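You operate a simulated robot arm through the tools that you are given. There is no shell and no other tool.

The job below is to be done with a simulated robot arm. You get a single attempt, and the scene is never put back.

JOB
Dip each short peg in glue, stand it on the ring of its colour and weight them till set. Set down upright: short peg.
Where things are to end (x, y in the base frame): iron weight within 20 mm of [430, -460].

Only the result counts: the job must be done as asked and must still hold three seconds after the hand-in. Knocking over, shifting, dropping, spilling or breaking anything else fails it.

ROBOT AND FRAMES
A 7-joint arm with a two-finger parallel gripper, fixed in place. Base frame: the origin is on the floor under the middle of its stand, x ahead of it, y to its left, z up; the work surface is at about z = 800. Lengths are in mm, angles in degrees, forces in N, time in s.
It reaches about 910 mm from its shoulder. Its first joint turns from -166.0 to 166.0 degrees. Payload 3.43 kg.
Tool frame: the origin (TCP) lies between the finger pads and is the grasp point; the fingertips stand 30 mm ahead of it; z points along the fingers, y is the line along which they close. The gripper opens to 94 mm. The fingers are 28 mm wide and 10 mm thick; the gripper's body (50 by 96 mm) begins 55 mm behind the TCP.
Orientation is told as [roll, pitch, yaw] about the base's x, y, z axes, in that order, counted from this pose: with the fingers straight down and closing along the base's y, the tool's x points along the base's -x, its y along +y and its z along -z.

CONTROLS
- The arm moves only by the tool servo_tool. Its argument "rows" is a list of rows, each a list of 7 numbers: the shift along the base's x, y, z in mm, then the turn, a rotation vector about the base's x, y, z in degrees, then the closure in counts, from 0 (fully open) to 255 (shut). In form: [[tx, ty, tz, ax, ay, az, gripper], ...]. A call has 1 to 20 rows; each row is the pose to reach, as a shift and turn from the pose commanded when the call began. A row lasts 0.2 s, in which the tool goes at most 50 mm and 8.6 degrees; a call with a longer step from one row to the next is refused whole, and so is a gripper value outside its range. A pose out of reach is approached as far as the arm can. The call stops where the force on the tool passes 40 N (or 10 N more than at its start, if that is more) or the arm is blocked; 0.2 s more then pass. Each finger travels about 45 mm/s and halts on what it meets, pressing with about 34 N; the grip force reading is that of the motor and also rises with nothing between the fingers. The clock runs only during rows and for 0.2 s after the last one: add rows that repeat a pose to give the fingers time. It gives the time, the measured TCP pose, the force on the tool (base axes), the opening and the grip force at its end, in the units of the frame above (readings bear some noise), with the torque about the TCP (base axes, N m) and any sound that the robot's microphone picked up.
- Cameras (640 x 400 px; columns grow to the right, rows downward): "scene" is fixed at [399.1, -501.3, 1370.2]; the picture's right is [0.00, -1.00, 0.00], its down [-0.98, -0.00, -0.21] and it looks along [0.21, 0.00, -0.98] (base axes); focal length 237 px, centre (320, 200). "wrist" rides on the gripper at [76, 14, -103] in the tool frame; the picture's right is [-0.18, 0.98, 0.00], its down [-0.75, -0.14, -0.64] and it looks along [-0.63, -0.12, 0.77] (tool axes); focal length 243 px, centre (320, 200). There is no depth. A picture from a camera that has moved, and an enlarged one, comes with that camera's place and axes in the base frame and with its lens.
- camera(camera): a new picture of that camera. The clock stands still meanwhile.
- move_column(by): slides the trunk up (or, below 0, down) by that many mm; the arm rides with it, the base frame stays. It gives what a move gives, with no picture.
- close_up(camera, box): a new picture of the part [left, top, right, bottom] of that camera's present view, enlarged. The clock stands still meanwhile.
- sign_off(): hands the job in; it is judged then, once.

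Places have to be worked out from the pictures, the camera data and where the tool is seen. Open the gripper and draw the arm clear of the work before you hand the job in, unless the task says otherwise.

The tools are called as a command line: name --pt "numbers of a row" for each row, then --argument value for the rest, lists and objects as JSON in quotes. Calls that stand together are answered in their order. servo_tool: Moves the arm, as the interface text tells. Its arguments: {"type":"object","properties":{"rows":{"type":"array"}},"required":["rows"]} The other tools are called the same way: move_column (by) moves the trunk up or down; camera (camera) takes a picture; close_up (camera, box) takes an enlarged picture of a part of a camera's view; sign_off () hands the job in.

At the start:

```text
t: 0.0
tcp_pos: [546.1, -361.6, 1095.9]
tcp_rot: [-0.1, 0.0, 0.0]
wrist_force: [-0.3, -0.5, -0.8]
ft_torque: [-0.01, 0.0, -0.01]
gripper_width: 94.0
gripper_force: 0.1
trunk travel left (down, up): [-350.0, 260.0]
```

scene: 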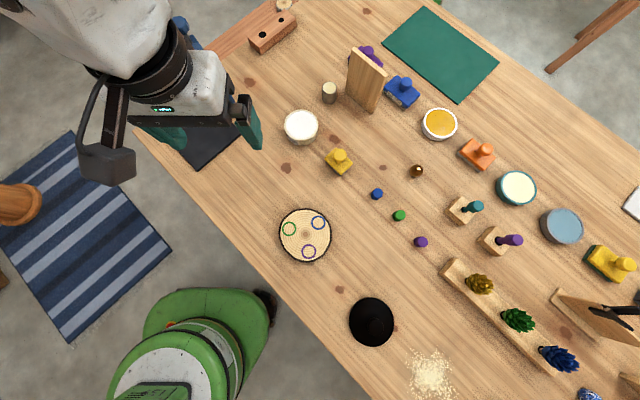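
wrist: 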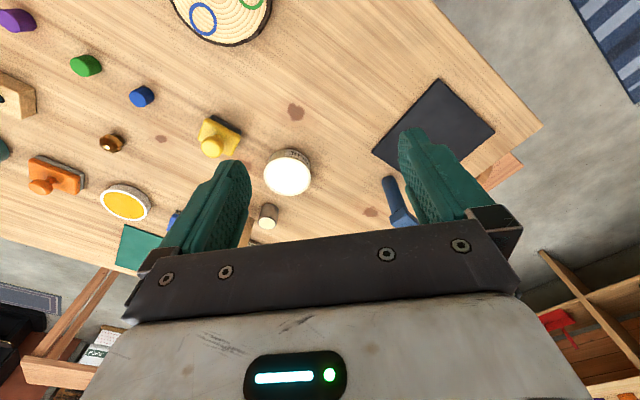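

I'll start by looking closely at the scene: the pegs, the disc with rings, the bowls and the black object, to identify which is glue and which is the iron weight.

close_up --camera "scene" --box '[260, 80, 460, 205]'

close_up --camera "scene" --box '[260, 170, 460, 295]'

close_up --camera "scene" --box '[320, 275, 520, 400]'

close_up --camera "scene" --box '[440, 120, 640, 245]'

close_up --camera "scene" --box '[440, 240, 640, 400]'

close_up --camera "scene" --box '[230, 0, 430, 125]'

```text
3.20 times, centred on (360, 142) of scene
camera zoom: at [399.1, -501.3, 1370.2], right [0.0, -1.0, 0.0], down [-0.98, 0.0, -0.21], along [0.21, 0.0, -0.98], focal length 760 px, centre (192, 384)
```

zoom: 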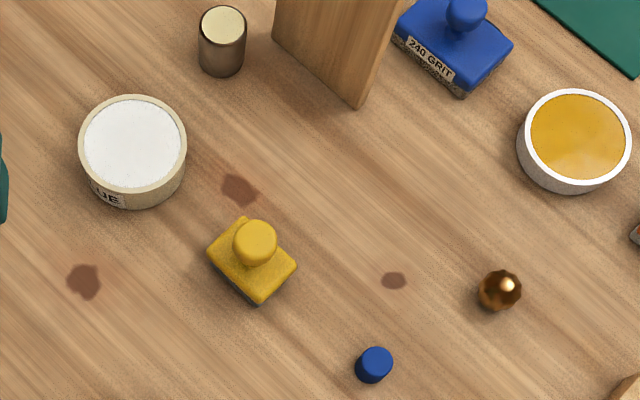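

```text
3.20 times, centred on (360, 232) of scene
camera zoom: at [399.1, -501.3, 1370.2], right [0.0, -1.0, 0.0], down [-0.98, 0.0, -0.21], along [0.21, 0.0, -0.98], focal length 760 px, centre (192, 96)
```

zoom: 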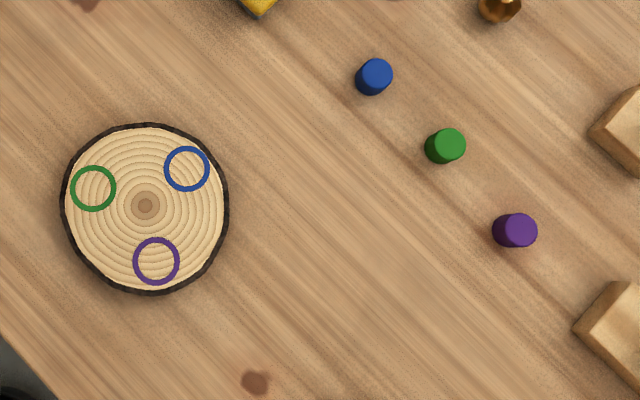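

```text
3.20 times, centred on (420, 338) of scene
camera zoom: at [399.1, -501.3, 1370.2], right [0.0, -1.0, 0.0], down [-0.98, 0.0, -0.21], along [0.21, 0.0, -0.98], focal length 760 px, centre (0, -240)
```

zoom: 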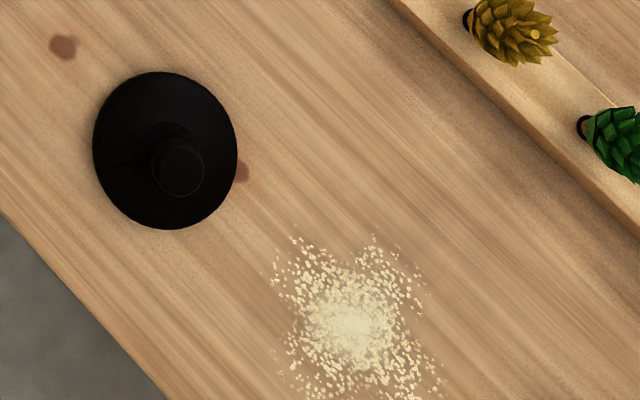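

```text
3.20 times, centred on (540, 182) of scene
camera zoom: at [399.1, -501.3, 1370.2], right [0.0, -1.0, 0.0], down [-0.98, 0.0, -0.21], along [0.21, 0.0, -0.98], focal length 760 px, centre (-384, 256)
```

zoom: 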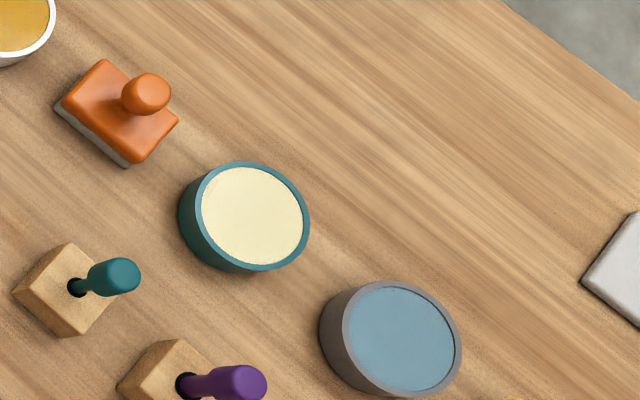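

```text
2.50 times, centred on (540, 320) of scene
camera zoom: at [399.1, -501.3, 1370.2], right [0.0, -1.0, 0.0], down [-0.98, 0.0, -0.21], along [0.21, 0.0, -0.98], focal length 593 px, centre (-230, -100)
```

zoom: 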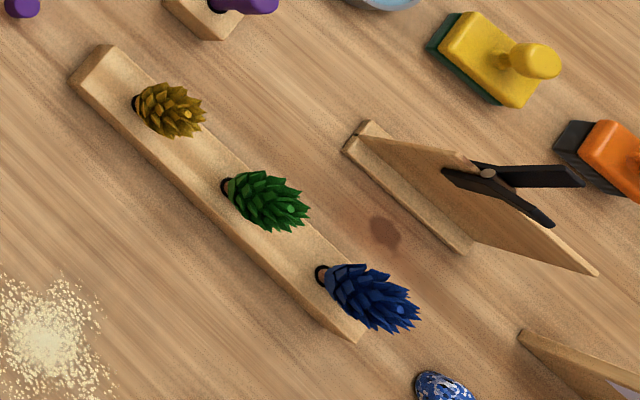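

```text
3.20 times, centred on (330, 62) of scene
camera zoom: at [399.1, -501.3, 1370.2], right [0.0, -1.0, 0.0], down [-0.98, 0.0, -0.21], along [0.21, 0.0, -0.98], focal length 760 px, centre (288, 640)
```

zoom: 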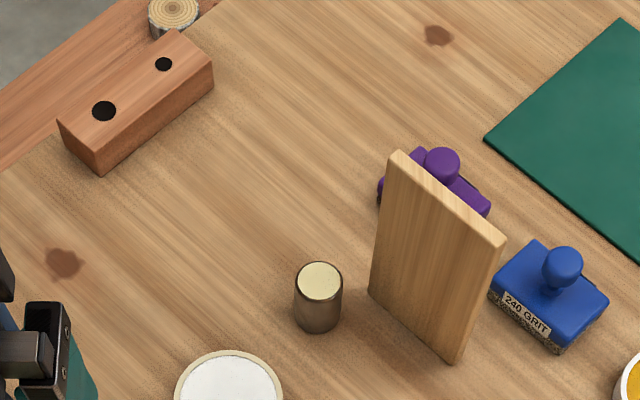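

The labelled glue pot is the white one at about (699, -456). The iron weight is the black knobbed disc at about (250, -612). The pegs are blue at about (535, -639), green at about (483, -689) and purple at about (421, -735), and the ring disc sits near (434, -467). I'll move above the blue peg to refine these positions with the wrist camera.

servo_tool --pt "0 -30 -5 0 0 0 60" --pt "0 -60 -10 0 0 0 120" --pt "0 -90 -20 0 0 0 120" --pt "-2 -120 -30 0 0 0 120" --pt "-4 -150 -45 0 0 0 120" --pt "-6 -180 -60 0 0 0 120" --pt "-8 -210 -75 0 0 0 120" --pt "-10 -240 -90 0 0 0 120" --pt "-11 -265 -96 0 0 0 120" --pt "-11 -277 -96 0 0 0 120" --pt "-11 -277 -96 0 0 0 120"

camera --camera "wrist"

camera --camera "scene"

```text
t: 2.4
tcp_pos: [536.7, -640.4, 998.9]
tcp_rot: [0.0, -0.1, 0.0]
wrist_force: [0.2, 0.3, 0.2]
ft_torque: [0.02, 0.02, -0.03]
gripper_width: 49.5
gripper_force: 0.1
trunk travel left (down, up): [-350.0, 260.0]
```

```text
taken
camera wrist: at [461.6, -627.7, 1102.6], right [0.18, 0.98, 0.0], down [0.75, -0.14, 0.64], along [0.63, -0.12, -0.77], focal length 243 px, centre (320, 200)
```

wrist: 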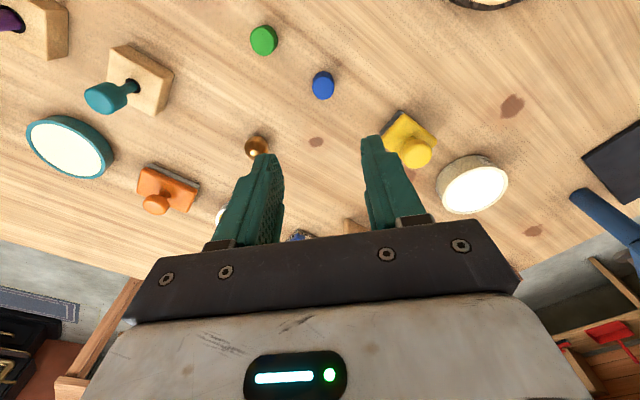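

```text
taken
```

scene: 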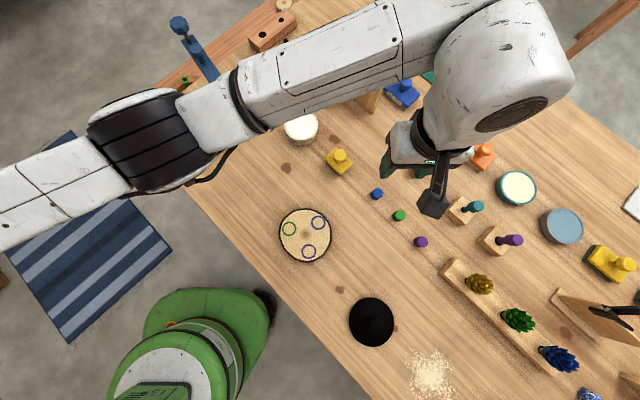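

The blue peg shows almost directly under the tool. I'll zoom in on it for its exact place and height.

close_up --camera "wrist" --box '[240, 10, 360, 110]'

close_up --camera "scene" --box '[355, 175, 435, 255]'

close_up --camera "scene" --box '[265, 195, 345, 275]'

close_up --camera "scene" --box '[270, 95, 340, 155]'

```text
4.00 times, centred on (300, 60) of wrist
camera zoom: at [461.6, -627.7, 1102.6], right [0.18, 0.98, 0.0], down [0.75, -0.14, 0.64], along [0.63, -0.12, -0.77], focal length 970 px, centre (400, 760)
```

zoom: 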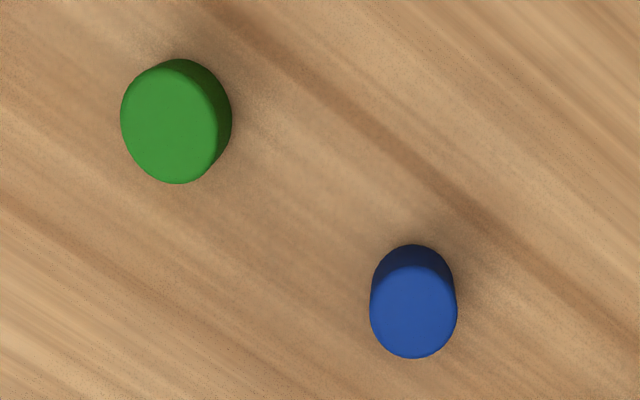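

```text
5.00 times, centred on (395, 215) of scene
camera zoom: at [399.1, -501.3, 1370.2], right [0.0, -1.0, 0.0], down [-0.98, 0.0, -0.21], along [0.21, 0.0, -0.98], focal length 1187 px, centre (-55, 125)
```

zoom: 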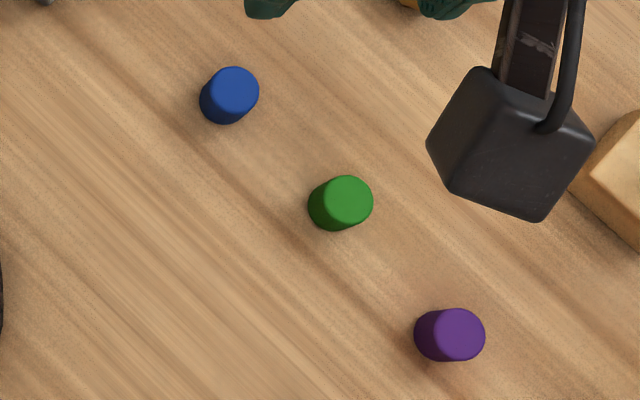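

```text
5.00 times, centred on (305, 235) of scene
camera zoom: at [399.1, -501.3, 1370.2], right [0.0, -1.0, 0.0], down [-0.98, 0.0, -0.21], along [0.21, 0.0, -0.98], focal length 1187 px, centre (395, 25)
```

zoom: 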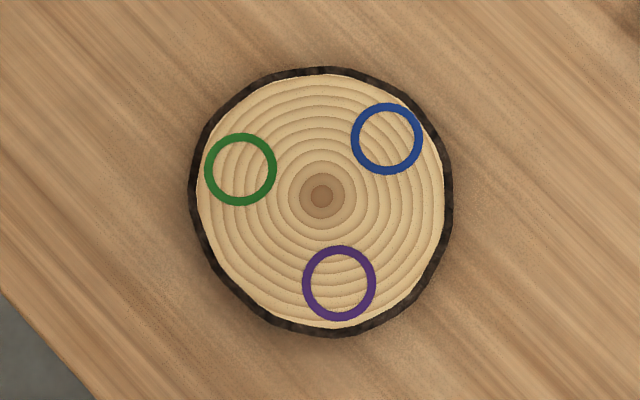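

```text
6.67 times, centred on (305, 125) of scene
camera zoom: at [399.1, -501.3, 1370.2], right [0.0, -1.0, 0.0], down [-0.98, 0.0, -0.21], along [0.21, 0.0, -0.98], focal length 1582 px, centre (420, 700)
```

zoom: 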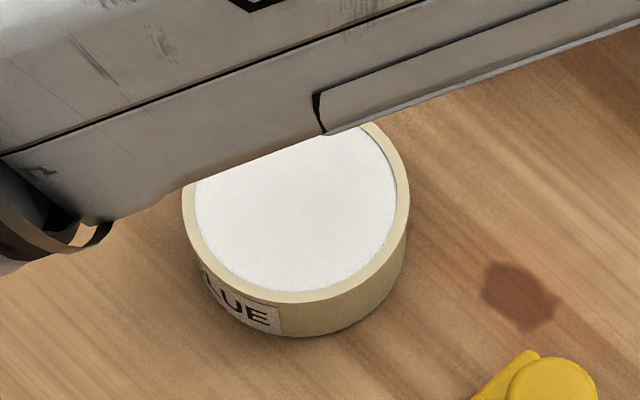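

By the pictures the blue peg is about 24 mm across and about 20 mm tall, centred near (536, -639). I'll lower to z≈880, with the fingertips about 30 mm above the peg top, and look again at short range.

servo_tool --pt "0 0 -30 0 0 0 120" --pt "0 0 -60 0 0 0 120" --pt "0 0 -90 0 0 0 120" --pt "0 0 -110 0 0 0 120" --pt "0 0 -120 0 0 0 120" --pt "0 0 -120 0 0 0 120" --pt "0 0 -120 0 0 0 120"

camera --camera "wrist"

close_up --camera "wrist" --box '[220, 20, 420, 145]'

camera --camera "scene"

```text
t: 4.0
tcp_pos: [536.6, -638.7, 879.8]
tcp_rot: [0.0, 0.0, 0.0]
wrist_force: [-0.3, 0.0, -0.5]
ft_torque: [0.01, -0.01, 0.01]
gripper_width: 49.8
gripper_force: 0.0
trunk travel left (down, up): [-350.0, 260.0]
```

```text
taken
camera wrist: at [462.4, -625.8, 982.8], right [0.18, 0.98, 0.0], down [0.75, -0.14, 0.64], along [0.63, -0.12, -0.77], focal length 243 px, centre (320, 200)
```

wrist: 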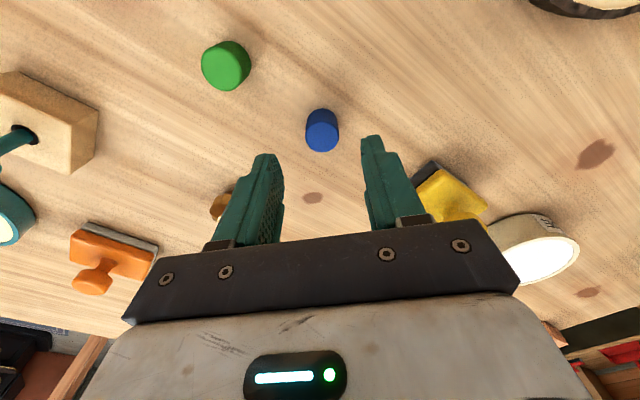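

```text
3.20 times, centred on (320, 82) of wrist
camera zoom: at [462.4, -625.8, 982.8], right [0.18, 0.98, 0.0], down [0.75, -0.14, 0.64], along [0.63, -0.12, -0.77], focal length 776 px, centre (320, 576)
```

zoom: 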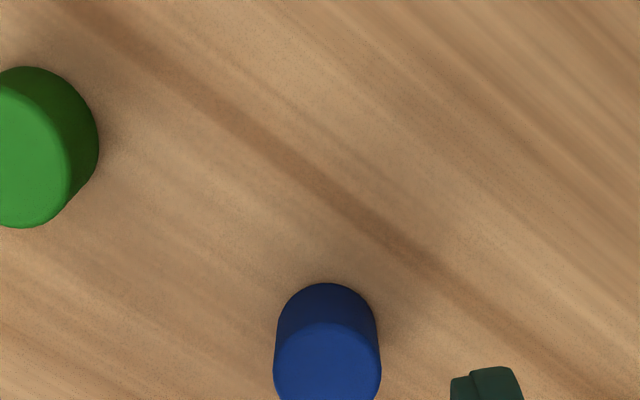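

```text
taken
```

scene: 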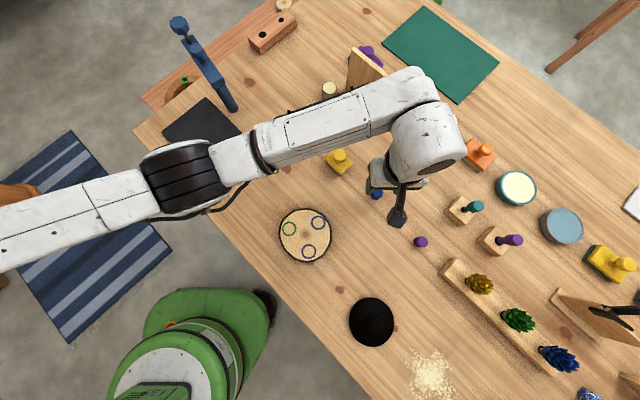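

The peg is about (-0.4, +1.7) from the TCP, so it's well centred. I'll lower to TCP z≈839, with tips about 9 mm above the table, and close on the upper part of the peg.

servo_tool --pt "0 1 -15 0 0 0 120" --pt "0 1.5 -30 0 0 0 120" --pt "0 1.5 -38 0 0 0 120" --pt "0 1.5 -41 0 0 0 120" --pt "0 1.5 -41 0 0 0 120" --pt "0 1.5 -41 0 0 0 150" --pt "0 1.5 -41 0 0 0 180" --pt "0 1.5 -41 0 0 0 215" --pt "0 1.5 -41 0 0 0 255" --pt "0 1.5 -41 0 0 0 255" --pt "0 1.5 -41 0 0 0 255" --pt "0 1.5 -41 0 0 0 255"

camera --camera "wrist"

close_up --camera "scene" --box '[340, 160, 420, 210]'

```text
t: 6.6
tcp_pos: [535.1, -637.0, 838.9]
tcp_rot: [-0.1, 0.0, -0.1]
wrist_force: [-1.0, -0.3, -0.1]
ft_torque: [0.0, 0.03, -0.03]
gripper_width: 20.1
gripper_force: 34.0
trunk travel left (down, up): [-350.0, 260.0]
```

```text
taken
camera wrist: at [461.2, -624.9, 942.1], right [0.18, 0.98, 0.0], down [0.75, -0.14, 0.64], along [0.63, -0.12, -0.77], focal length 243 px, centre (320, 200)
```

wrist: 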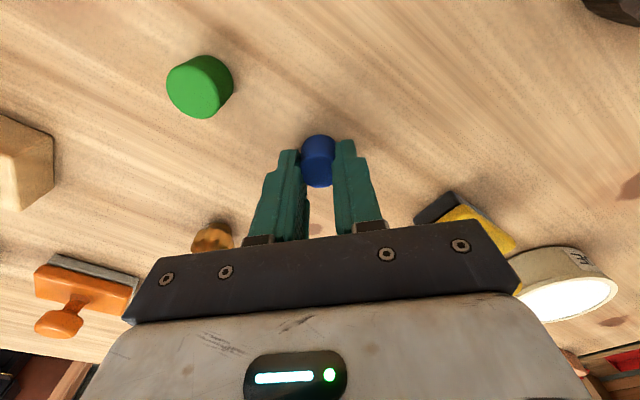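

```text
8.00 times, centred on (380, 185) of scene
camera zoom: at [399.1, -501.3, 1370.2], right [0.0, -1.0, 0.0], down [-0.98, 0.0, -0.21], along [0.21, 0.0, -0.98], focal length 1899 px, centre (-160, 320)
```

zoom: 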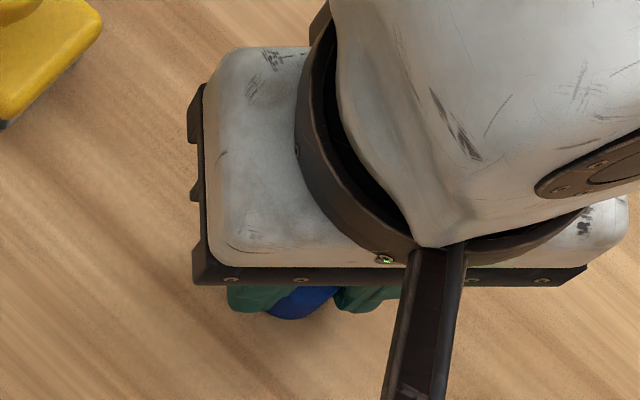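

The gripper stopped at 20.1 mm, a bit narrower than the width I estimated. I'll zoom in to see how the peg sits in the fingers.

close_up --camera "wrist" --box '[240, 110, 400, 210]'

```text
4.00 times, centred on (320, 160) of wrist
camera zoom: at [461.2, -624.9, 942.1], right [0.18, 0.98, 0.0], down [0.75, -0.14, 0.64], along [0.63, -0.12, -0.77], focal length 970 px, centre (320, 360)
```

zoom: 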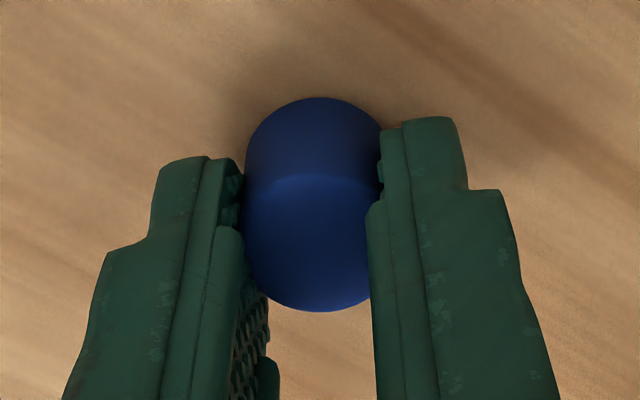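

The peg is held centrally, with its centre about (+1.5, -1.3) from the TCP and its bottom 39 mm below it. I'll lift straight up, and then check the hold.

servo_tool --pt "0 0 5 0 0 0 255" --pt "0 0 15 0 0 0 255" --pt "0 0 35 0 0 0 255" --pt "0 0 60 0 0 0 255" --pt "0 0 90 0 0 0 255" --pt "0 0 120 0 0 0 255" --pt "0 0 130 0 0 0 255" --pt "0 0 130 0 0 0 255"

camera --camera "wrist"

close_up --camera "wrist" --box '[240, 110, 400, 210]'

```text
t: 8.4
tcp_pos: [533.1, -636.8, 968.9]
tcp_rot: [0.0, 0.0, 0.1]
wrist_force: [-0.3, -0.6, -0.2]
ft_torque: [-0.01, -0.01, 0.01]
gripper_width: 20.2
gripper_force: 34.1
trunk travel left (down, up): [-350.0, 260.0]
```

```text
taken
camera wrist: at [459.2, -624.4, 1071.3], right [0.18, 0.98, 0.0], down [0.75, -0.14, 0.64], along [0.63, -0.12, -0.77], focal length 243 px, centre (320, 200)
```

wrist: 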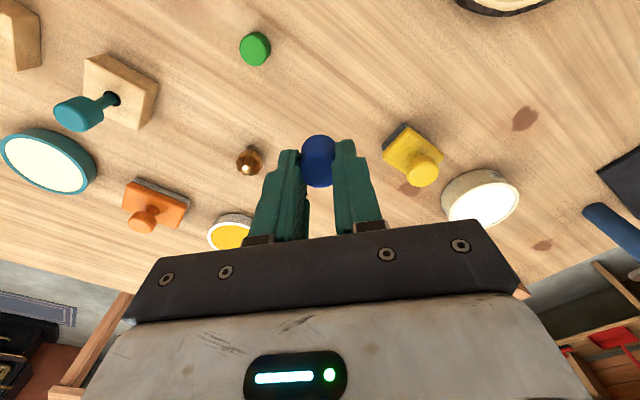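

```text
4.00 times, centred on (320, 160) of wrist
camera zoom: at [459.2, -624.4, 1071.3], right [0.18, 0.98, 0.0], down [0.75, -0.14, 0.64], along [0.63, -0.12, -0.77], focal length 970 px, centre (320, 360)
```

zoom: 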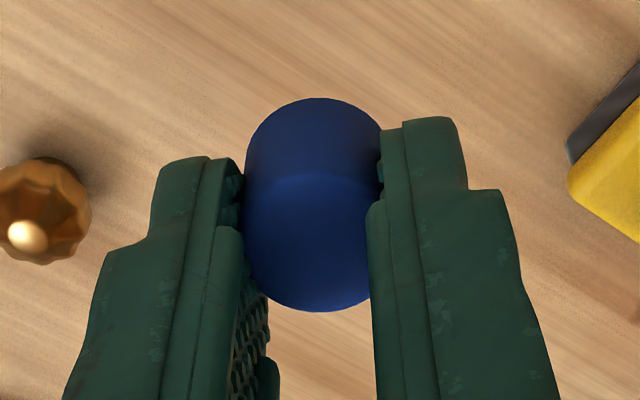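

The peg lifted cleanly. I'll travel at this height to above the glue pot near (708, -452).

servo_tool --pt "10 10 0 0 0 0 255" --pt "28 30 0 0 0 0 255" --pt "48 52 0 0 0 0 255" --pt "68 74 0 0 0 0 255" --pt "88 96 0 0 0 0 255" --pt "108 118 0 0 0 0 255" --pt "128 140 0 0 0 0 255" --pt "148 160 0 0 0 0 255" --pt "164 176 0 0 0 0 255" --pt "173 184 0 0 0 0 255" --pt "173 184 0 0 0 0 255" --pt "173 184 0 0 0 0 255"

camera --camera "wrist"

camera --camera "scene"

```text
t: 11.0
tcp_pos: [706.3, -453.3, 969.1]
tcp_rot: [0.1, 0.0, 0.0]
wrist_force: [0.3, 0.9, -0.7]
ft_torque: [0.02, 0.02, 0.03]
gripper_width: 20.6
gripper_force: 34.3
trunk travel left (down, up): [-350.0, 260.0]
```

```text
taken
camera wrist: at [632.3, -441.1, 1070.7], right [0.18, 0.98, 0.0], down [0.75, -0.14, 0.64], along [0.63, -0.12, -0.77], focal length 243 px, centre (320, 200)
```

wrist: 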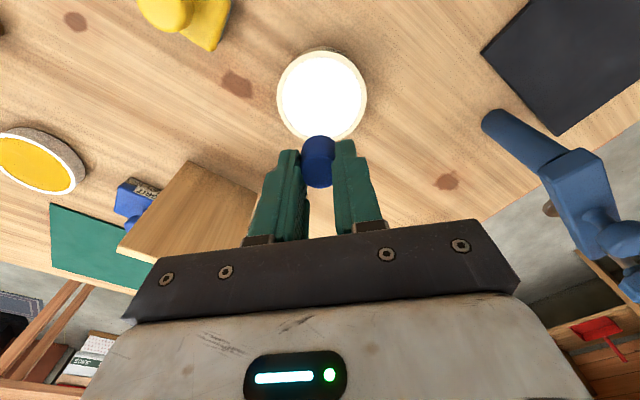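

```text
taken
```

scene: 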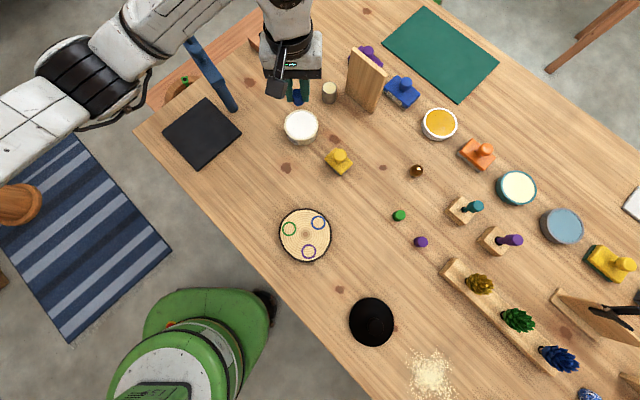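

I'm above the pot. There is a tall blue object near the arm's forearm, so I'll look closely at it and the pot before lowering.

close_up --camera "scene" --box '[130, 0, 370, 150]'

close_up --camera "wrist" --box '[240, 30, 420, 150]'

close_up --camera "wrist" --box '[440, 0, 640, 300]'

```text
2.67 times, centred on (250, 75) of scene
camera zoom: at [399.1, -501.3, 1370.2], right [0.0, -1.0, 0.0], down [-0.98, 0.0, -0.21], along [0.21, 0.0, -0.98], focal length 633 px, centre (507, 533)
```

zoom: 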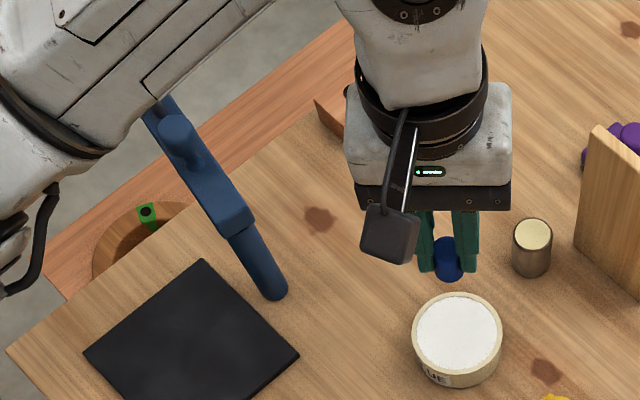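

```text
3.33 times, centred on (330, 90) of wrist
camera zoom: at [632.3, -441.1, 1070.7], right [0.18, 0.98, 0.0], down [0.75, -0.14, 0.64], along [0.63, -0.12, -0.77], focal length 809 px, centre (287, 567)
```

zoom: 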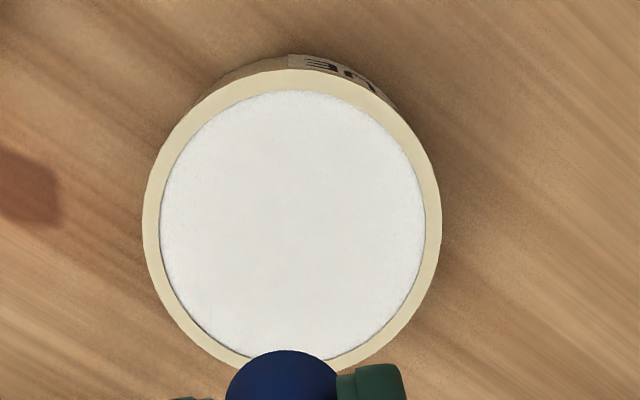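

```text
1.33 times, centred on (540, 150) of wrist
camera zoom: at [632.3, -441.1, 1070.7], right [0.18, 0.98, 0.0], down [0.75, -0.14, 0.64], along [0.63, -0.12, -0.77], focal length 324 px, centre (27, 267)
```

zoom: 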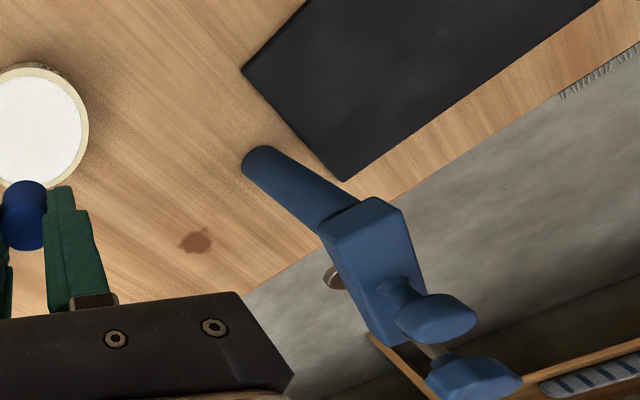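

The blue thing is a fixed bench vice, well clear of the arm. The pot's glue surface is at about z≈820 and the rim at about 825. Centring the peg on the glue needs a shift of about (-3.4, +3.4). I'll lower until the peg bottom is at about the surface and look.

servo_tool --pt "-3.4 3.4 -20 0 0 0 255" --pt "-3.4 3.4 -45 0 0 0 255" --pt "-3.4 3.4 -70 0 0 0 255" --pt "-3.4 3.4 -90 0 0 0 255" --pt "-3.4 3.4 -100 0 0 0 255" --pt "-3.4 3.4 -106 0 0 0 255" --pt "-3.4 3.4 -108 0 0 0 255" --pt "-3.4 3.4 -108 0 0 0 255"

close_up --camera "wrist" --box '[220, 80, 420, 205]'

close_up --camera "scene" --box '[260, 70, 350, 150]'

```text
t: 12.7
tcp_pos: [705.3, -451.0, 864.0]
tcp_rot: [-0.4, -0.3, -0.1]
wrist_force: [-1.9, 3.6, 11.9]
ft_torque: [0.15, 0.06, -0.02]
gripper_width: 20.6
gripper_force: 34.1
trunk travel left (down, up): [-350.0, 260.0]
stopped in row 8: the force on the tool passed its limit at 41 N (the readings are from after the stop); the commanded pose is now the measured one
```

```text
3.20 times, centred on (320, 142) of wrist
camera zoom: at [629.7, -436.8, 966.4], right [0.19, 0.98, -0.01], down [0.75, -0.14, 0.65], along [0.63, -0.12, -0.76], focal length 776 px, centre (320, 384)
```

zoom: 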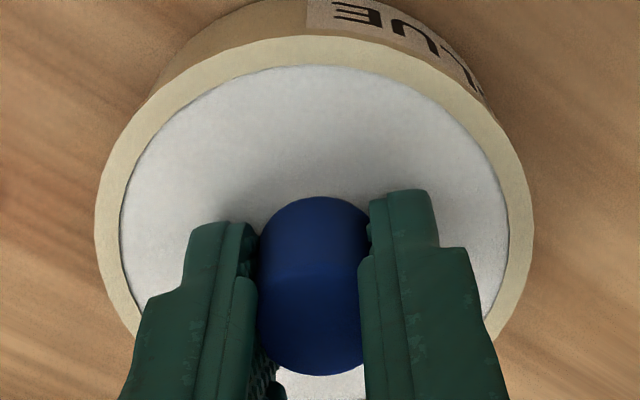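

```text
5.00 times, centred on (305, 110) of scene
camera zoom: at [399.1, -501.3, 1370.2], right [0.0, -1.0, 0.0], down [-0.98, 0.0, -0.21], along [0.21, 0.0, -0.98], focal length 1187 px, centre (395, 650)
```

zoom: 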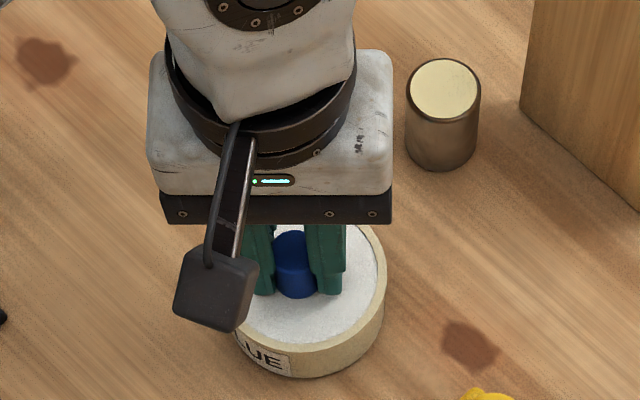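

The tool met the glue surface earlier than expected, and the peg appears to have slid up in the fingers. I'll raise slowly out of the pot and check how it sits.

servo_tool --pt "0 0 3 0 0 0 255" --pt "0 0 10 0 0 0 255" --pt "0 0 25 0 0 0 255" --pt "0 0 50 0 0 0 255" --pt "0 0 80 0 0 0 255" --pt "0 0 100 0 0 0 255" --pt "0 0 100 0 0 0 255"

close_up --camera "wrist" --box '[240, 110, 400, 210]'

close_up --camera "wrist" --box '[220, 0, 440, 140]'

close_up --camera "scene" --box '[260, 70, 350, 150]'

```text
t: 14.3
tcp_pos: [706.4, -451.5, 963.2]
tcp_rot: [-0.3, -0.2, 0.0]
wrist_force: [-0.1, -0.1, -0.4]
ft_torque: [-0.02, 0.01, 0.01]
gripper_width: 20.1
gripper_force: 34.6
trunk travel left (down, up): [-350.0, 260.0]
```

```text
4.00 times, centred on (320, 160) of wrist
camera zoom: at [631.7, -437.6, 1065.7], right [0.18, 0.98, 0.0], down [0.75, -0.14, 0.64], along [0.63, -0.12, -0.76], focal length 970 px, centre (320, 360)
```

zoom: 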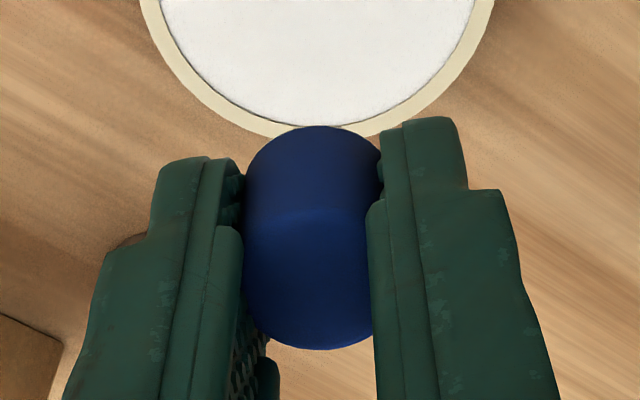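

```text
2.86 times, centred on (330, 70) of wrist
camera zoom: at [631.7, -437.6, 1065.7], right [0.18, 0.98, 0.0], down [0.75, -0.14, 0.64], along [0.63, -0.12, -0.76], focal length 693 px, centre (291, 571)
```

zoom: 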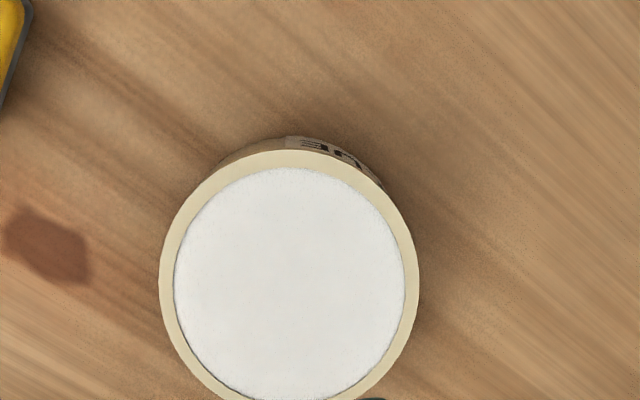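

```text
5.00 times, centred on (305, 110) of scene
camera zoom: at [399.1, -501.3, 1370.2], right [0.0, -1.0, 0.0], down [-0.98, 0.0, -0.21], along [0.21, 0.0, -0.98], focal length 1187 px, centre (395, 650)
```

zoom: 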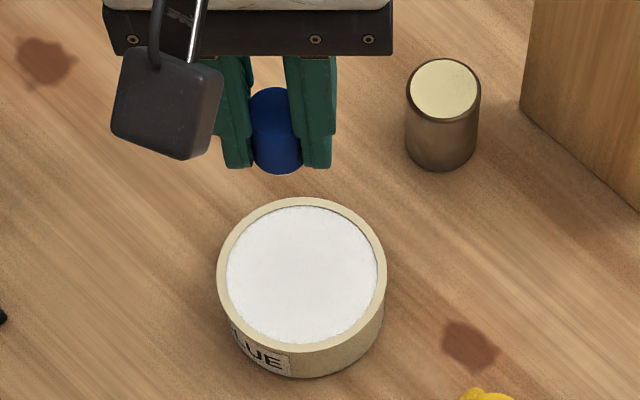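

The peg slid up about 9 mm, so the glue surface is solid-like at z≈834 and the peg bottom now stands about 1 mm beyond the fingertips. It was pressed firmly onto the glue, and the pot hasn't moved. I'll carry it over to the blue ring near (466, -497).

servo_tool --pt "-10 -2 0 0 0 0 255" --pt "-30 -6 0 0 0 0 255" --pt "-55 -11 0 0 0 0 255" --pt "-80 -16 0 0 0 0 255" --pt "-105 -21 0 0 0 0 255" --pt "-130 -26 0 0 0 0 255" --pt "-155 -31 0 0 0 0 255" --pt "-180 -36 0 0 0 0 255" --pt "-205 -41 0 0 0 0 255" --pt "-225 -45 0 0 0 0 255" --pt "-238 -46 0 0 0 0 255" --pt "-241 -46 0 0 0 0 255" --pt "-241 -46 0 0 0 0 255" --pt "-241 -46 0 0 0 0 255"

camera --camera "wrist"

close_up --camera "wrist" --box '[220, 0, 460, 150]'

camera --camera "scene"

```text
t: 17.3
tcp_pos: [463.1, -498.2, 962.8]
tcp_rot: [-0.3, -0.3, 0.0]
wrist_force: [-0.2, 1.2, -1.0]
ft_torque: [-0.01, -0.03, 0.0]
gripper_width: 20.1
gripper_force: 34.2
trunk travel left (down, up): [-350.0, 260.0]
```

```text
taken
camera wrist: at [388.0, -484.2, 1064.6], right [0.18, 0.98, 0.0], down [0.75, -0.14, 0.65], along [0.63, -0.12, -0.76], focal length 243 px, centre (320, 200)
```

wrist: 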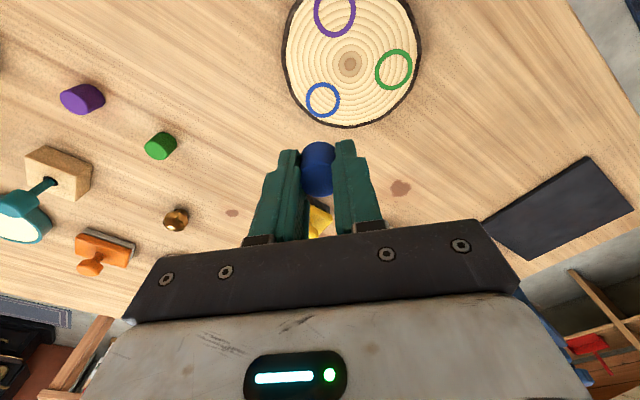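

```text
2.67 times, centred on (340, 75) of wrist
camera zoom: at [388.0, -484.2, 1064.6], right [0.18, 0.98, 0.0], down [0.75, -0.14, 0.65], along [0.63, -0.12, -0.76], focal length 647 px, centre (267, 533)
```

zoom: 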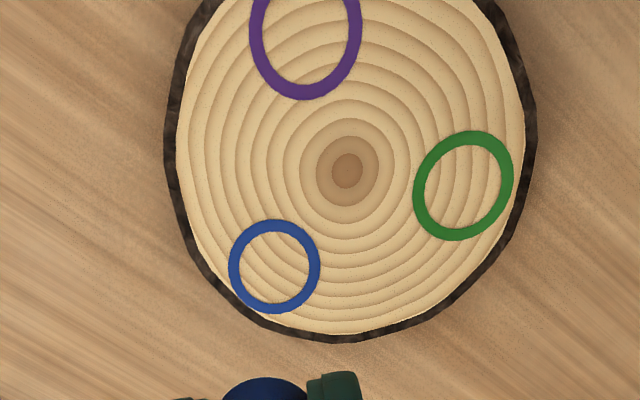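

```text
taken
```

scene: 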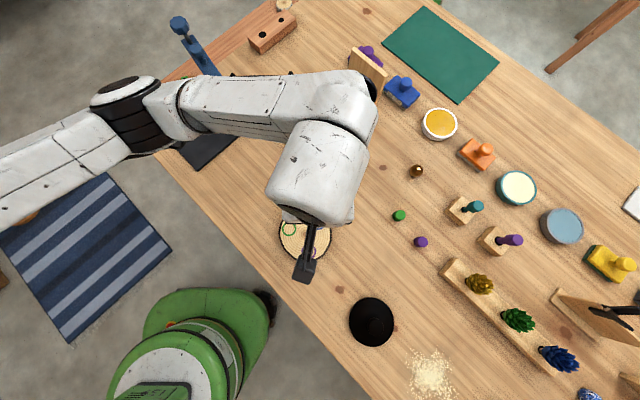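

By vision the blue ring's centre is about (+2.6, +1.7) from the TCP and the held peg about (+2, -1.7). I'll shift (+0.5, +3.5), take out the small 0.3° tilt, lower to about 30 mm above the disc and re-check.

servo_tool --pt "0.5 3.5 -20 0.3 0.3 0 255" --pt "0.5 3.5 -45 0.3 0.3 0 255" --pt "0.5 3.5 -65 0.3 0.3 0 255" --pt "0.5 3.5 -78 0.3 0.3 0 255" --pt "0.5 3.5 -83 0.3 0.3 0 255" --pt "0.5 3.5 -83 0.3 0.3 0 255" --pt "0.5 3.5 -83 0.3 0.3 0 255"

camera --camera "wrist"

close_up --camera "wrist" --box '[220, 70, 420, 195]'

close_up --camera "scene" --box '[265, 185, 365, 265]'

```text
t: 18.9
tcp_pos: [465.8, -493.7, 879.7]
tcp_rot: [0.0, 0.1, 0.0]
wrist_force: [-0.6, -0.6, 0.5]
ft_torque: [0.0, -0.02, 0.01]
gripper_width: 20.2
gripper_force: 34.2
trunk travel left (down, up): [-350.0, 260.0]
```

```text
taken
camera wrist: at [390.2, -480.6, 982.2], right [0.18, 0.98, 0.0], down [0.76, -0.14, 0.64], along [0.63, -0.12, -0.77], focal length 243 px, centre (320, 200)
```

wrist: 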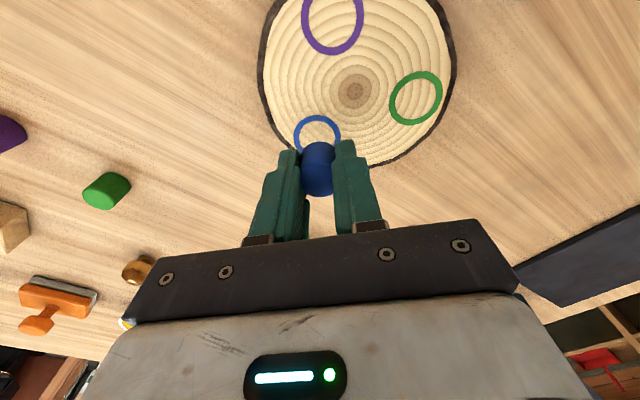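

```text
3.20 times, centred on (320, 132) of wrist
camera zoom: at [390.2, -480.6, 982.2], right [0.18, 0.98, 0.0], down [0.76, -0.14, 0.64], along [0.63, -0.12, -0.77], focal length 776 px, centre (320, 416)
```

zoom: 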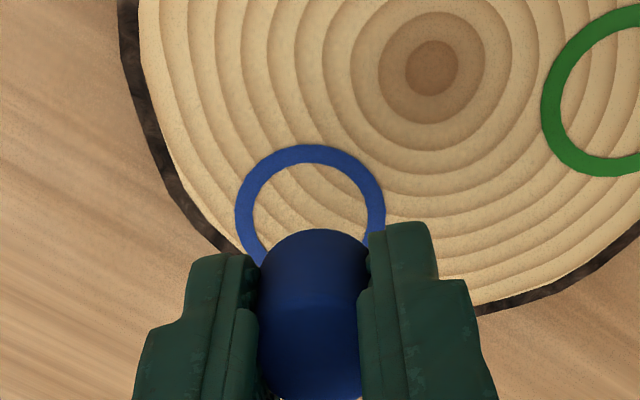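

```text
5.00 times, centred on (315, 225) of scene
camera zoom: at [399.1, -501.3, 1370.2], right [0.0, -1.0, 0.0], down [-0.98, 0.0, -0.21], along [0.21, 0.0, -0.98], focal length 1187 px, centre (345, 75)
```

zoom: 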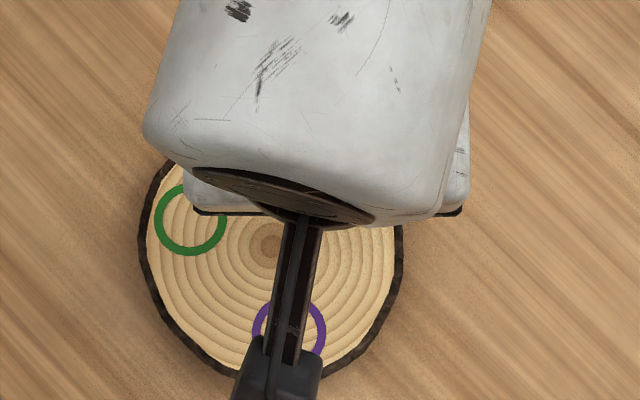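

The peg is nearly over the ring; a final shift of (+0.8, -1.0) centres it. I'll lower to just above the disc, watching the force.

servo_tool --pt "0.8 -1 -8 0 -0.1 0 255" --pt "0.8 -1 -16 0 -0.1 0 255" --pt "0.8 -1 -21 0 -0.1 0 255" --pt "0.8 -1 -24 0 -0.1 0 255" --pt "0.8 -1 -25 0 -0.1 0 255" --pt "0.8 -1 -25 0 -0.1 0 255"

close_up --camera "wrist" --box '[220, 70, 420, 195]'

```text
t: 20.3
tcp_pos: [463.5, -493.1, 855.3]
tcp_rot: [0.0, 0.0, -0.1]
wrist_force: [-0.2, 0.1, -0.2]
ft_torque: [0.01, 0.0, 0.03]
gripper_width: 20.2
gripper_force: 33.9
trunk travel left (down, up): [-350.0, 260.0]
```

```text
3.20 times, centred on (320, 132) of wrist
camera zoom: at [389.8, -480.3, 957.3], right [0.18, 0.98, 0.0], down [0.75, -0.14, 0.64], along [0.63, -0.12, -0.77], focal length 776 px, centre (320, 416)
```

zoom: 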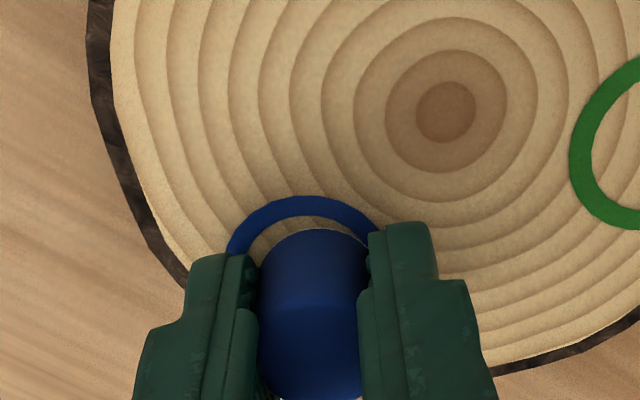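

No contact yet. I'll take a tighter close-up to judge the peg against the ring.

close_up --camera "wrist" --box '[270, 110, 370, 172]'

```text
6.40 times, centred on (320, 141) of wrist
camera zoom: at [389.8, -480.3, 957.3], right [0.18, 0.98, 0.0], down [0.75, -0.14, 0.64], along [0.63, -0.12, -0.77], focal length 1553 px, centre (320, 578)
```

zoom: 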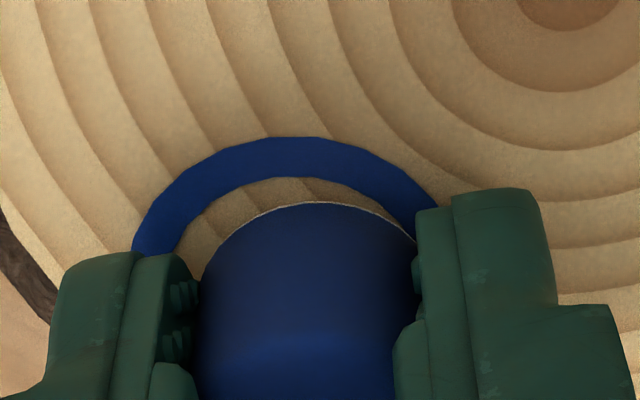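

A thin white glue film shows around the peg's lower edge, so the dip worked. I'll shift (+1.3, -1.2) to centre it and creep downward.

servo_tool --pt "1.3 -1.2 0 0 0 0 255" --pt "1.3 -1.2 -1.5 0 0 0 255" --pt "1.3 -1.2 -3 0 0 0 255" --pt "1.3 -1.2 -4 0 0 0 255" --pt "1.3 -1.2 -4 0 0 0 255"

close_up --camera "wrist" --box '[270, 110, 370, 172]'

```text
t: 21.5
tcp_pos: [467.1, -495.5, 849.7]
tcp_rot: [0.0, 0.0, -0.1]
wrist_force: [-1.3, -0.9, 3.8]
ft_torque: [-0.03, 0.04, -0.03]
gripper_width: 20.5
gripper_force: 33.6
trunk travel left (down, up): [-350.0, 260.0]
```

```text
6.40 times, centred on (320, 141) of wrist
camera zoom: at [392.3, -482.0, 953.2], right [0.18, 0.98, 0.0], down [0.75, -0.14, 0.64], along [0.63, -0.12, -0.77], focal length 1553 px, centre (320, 578)
```

zoom: 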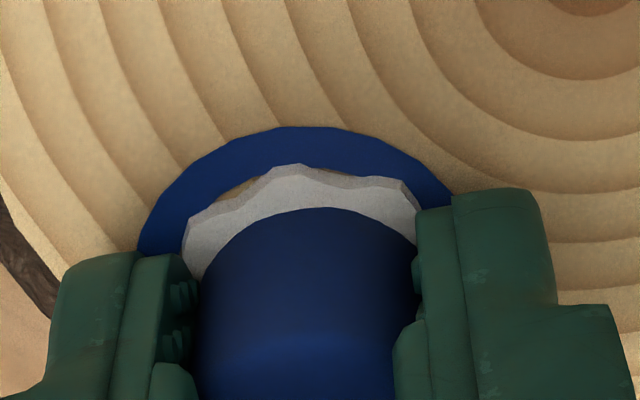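

The peg has touched down (3.8 N) and glue squeezed out around its foot, inside the blue ring. I'll open gently and lift off.

servo_tool --pt "0 0 0 0 0 0 225" --pt "0 0 0 0 0 0 190" --pt "0 0 0 0 0 0 150" --pt "0 0 0 0 0 0 140" --pt "0 0 0 0 0 0 140" --pt "0 0 4 0 0 0 140" --pt "0 0 12 0 0 0 140" --pt "0 0 25 0 0 0 140" --pt "0 0 45 0 0 0 140" --pt "0 0 75 0 0 0 140" --pt "0 0 105 0 0 0 140" --pt "0 0 110 0 0 0 140"

camera --camera "wrist"

close_up --camera "wrist" --box '[240, 0, 460, 140]'

```text
t: 24.1
tcp_pos: [467.9, -495.4, 957.5]
tcp_rot: [0.0, 0.0, 0.0]
wrist_force: [-0.1, 0.7, -0.3]
ft_torque: [-0.05, 0.01, 0.01]
gripper_width: 42.4
gripper_force: 0.0
trunk travel left (down, up): [-350.0, 260.0]
```

```text
taken
camera wrist: at [393.0, -481.4, 1061.2], right [0.18, 0.98, 0.0], down [0.75, -0.14, 0.64], along [0.63, -0.12, -0.77], focal length 243 px, centre (320, 200)
```

wrist: 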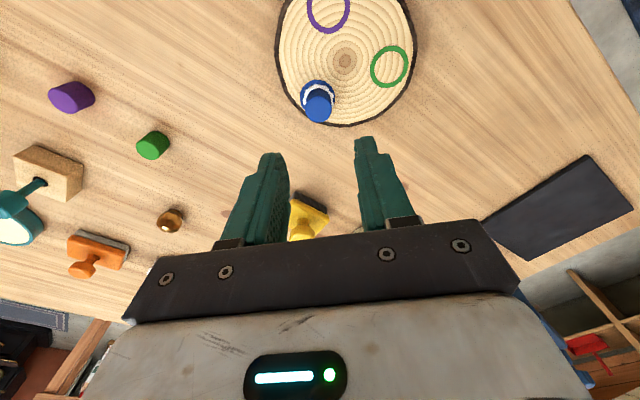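

```text
2.86 times, centred on (350, 70) of wrist
camera zoom: at [393.0, -481.4, 1061.2], right [0.18, 0.98, 0.0], down [0.75, -0.14, 0.64], along [0.63, -0.12, -0.77], focal length 693 px, centre (234, 571)
```

zoom: 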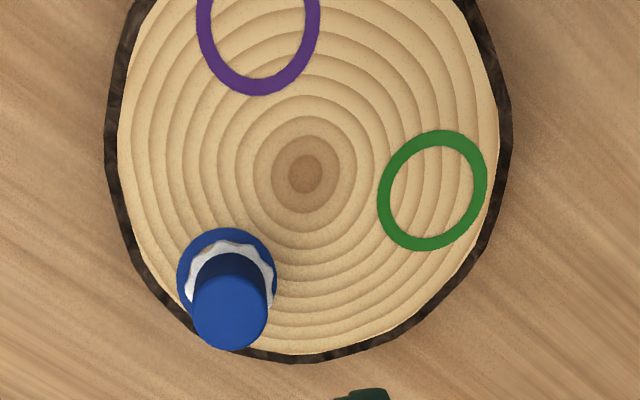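

The blue peg stands upright in its ring with glue around it, offset about 2–3 mm. Next is the green peg near (484, -689), so I'll travel above it.

servo_tool --pt "1 -15 0 0 0 0 120" --pt "3 -40 0 0 0 0 120" --pt "6 -70 0 0 0 0 120" --pt "9 -100 0 0 0 0 120" --pt "12 -130 0 0 0 0 120" --pt "15 -160 0 0 0 0 120" --pt "16 -182 -10 0 0 0 120" --pt "16 -193 -35 0 0 0 120" --pt "16 -193 -60 0 0 0 120" --pt "16 -193 -75 0 0 0 120" --pt "16 -193 -78 0 0 0 120" --pt "16 -193 -78 0 0 0 120"

camera --camera "wrist"

close_up --camera "wrist" --box '[220, 60, 420, 185]'

close_up --camera "scene" --box '[265, 195, 345, 275]'

```text
t: 26.7
tcp_pos: [483.5, -686.4, 881.4]
tcp_rot: [0.0, 0.0, 0.0]
wrist_force: [0.0, 0.2, -0.7]
ft_torque: [-0.03, -0.01, 0.02]
gripper_width: 49.4
gripper_force: 0.0
trunk travel left (down, up): [-350.0, 260.0]
```

```text
taken
camera wrist: at [408.6, -673.8, 984.4], right [0.18, 0.98, 0.0], down [0.75, -0.14, 0.64], along [0.63, -0.12, -0.77], focal length 243 px, centre (320, 200)
```

wrist: 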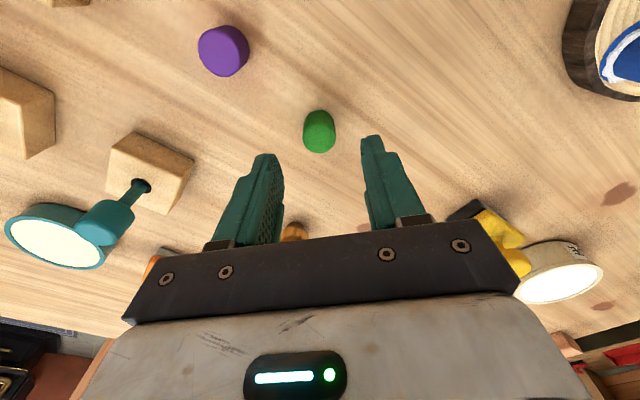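

```text
3.20 times, centred on (320, 122) of wrist
camera zoom: at [408.6, -673.8, 984.4], right [0.18, 0.98, 0.0], down [0.75, -0.14, 0.64], along [0.63, -0.12, -0.77], focal length 776 px, centre (320, 448)
```

zoom: 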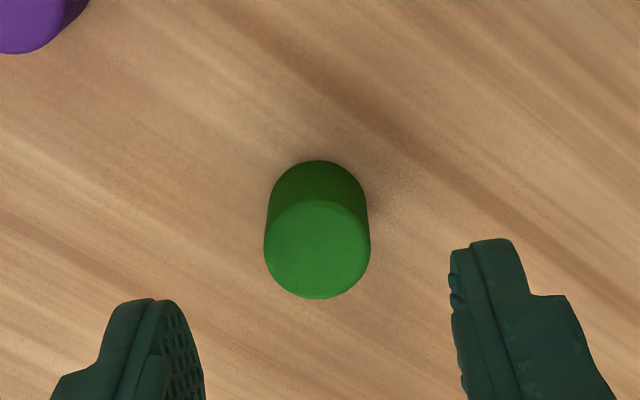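

```text
5.00 times, centred on (305, 235) of scene
camera zoom: at [399.1, -501.3, 1370.2], right [0.0, -1.0, 0.0], down [-0.98, 0.0, -0.21], along [0.21, 0.0, -0.98], focal length 1187 px, centre (395, 25)
```

zoom: 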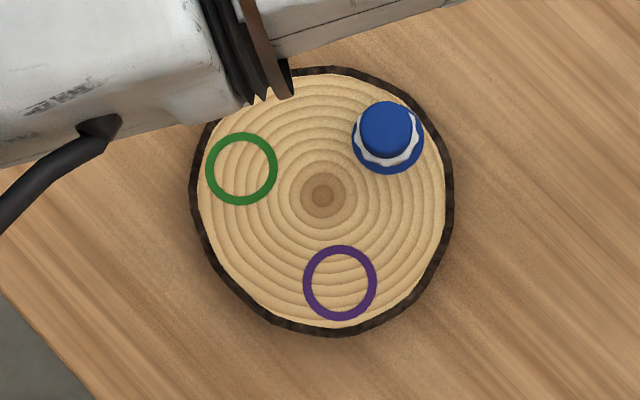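

The green peg is about (+1, +0.4) from the finger middle. I'll lower 42 mm and grip it as I did the blue one.

servo_tool --pt "1 0.4 -15 0 0 0 120" --pt "1 0.4 -30 0 0 0 120" --pt "1 0.4 -39 0 0 0 120" --pt "1 0.4 -42 0 0 0 120" --pt "1 0.4 -42 0 0 0 120" --pt "1 0.4 -42 0 0 0 150" --pt "1 0.4 -42 0 0 0 180" --pt "1 0.4 -42 0 0 0 215" --pt "1 0.4 -42 0 0 0 255" --pt "1 0.4 -42 0 0 0 255" --pt "1 0.4 -42 0 0 0 255" --pt "1 0.4 -42 0 0 0 255"

close_up --camera "wrist" --box '[240, 110, 400, 210]'

```text
t: 29.3
tcp_pos: [482.7, -688.4, 841.6]
tcp_rot: [0.0, 0.0, 0.0]
wrist_force: [0.0, 0.4, 0.1]
ft_torque: [-0.05, 0.01, -0.01]
gripper_width: 20.1
gripper_force: 33.9
trunk travel left (down, up): [-350.0, 260.0]
```

```text
4.00 times, centred on (320, 160) of wrist
camera zoom: at [408.2, -674.9, 942.6], right [0.18, 0.98, 0.0], down [0.75, -0.14, 0.64], along [0.63, -0.12, -0.77], focal length 970 px, centre (320, 360)
```

zoom: 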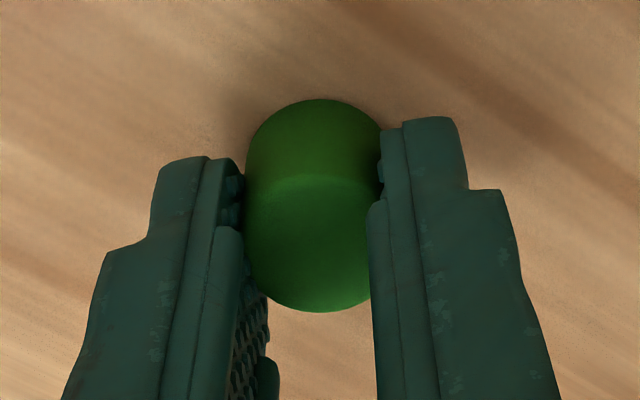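

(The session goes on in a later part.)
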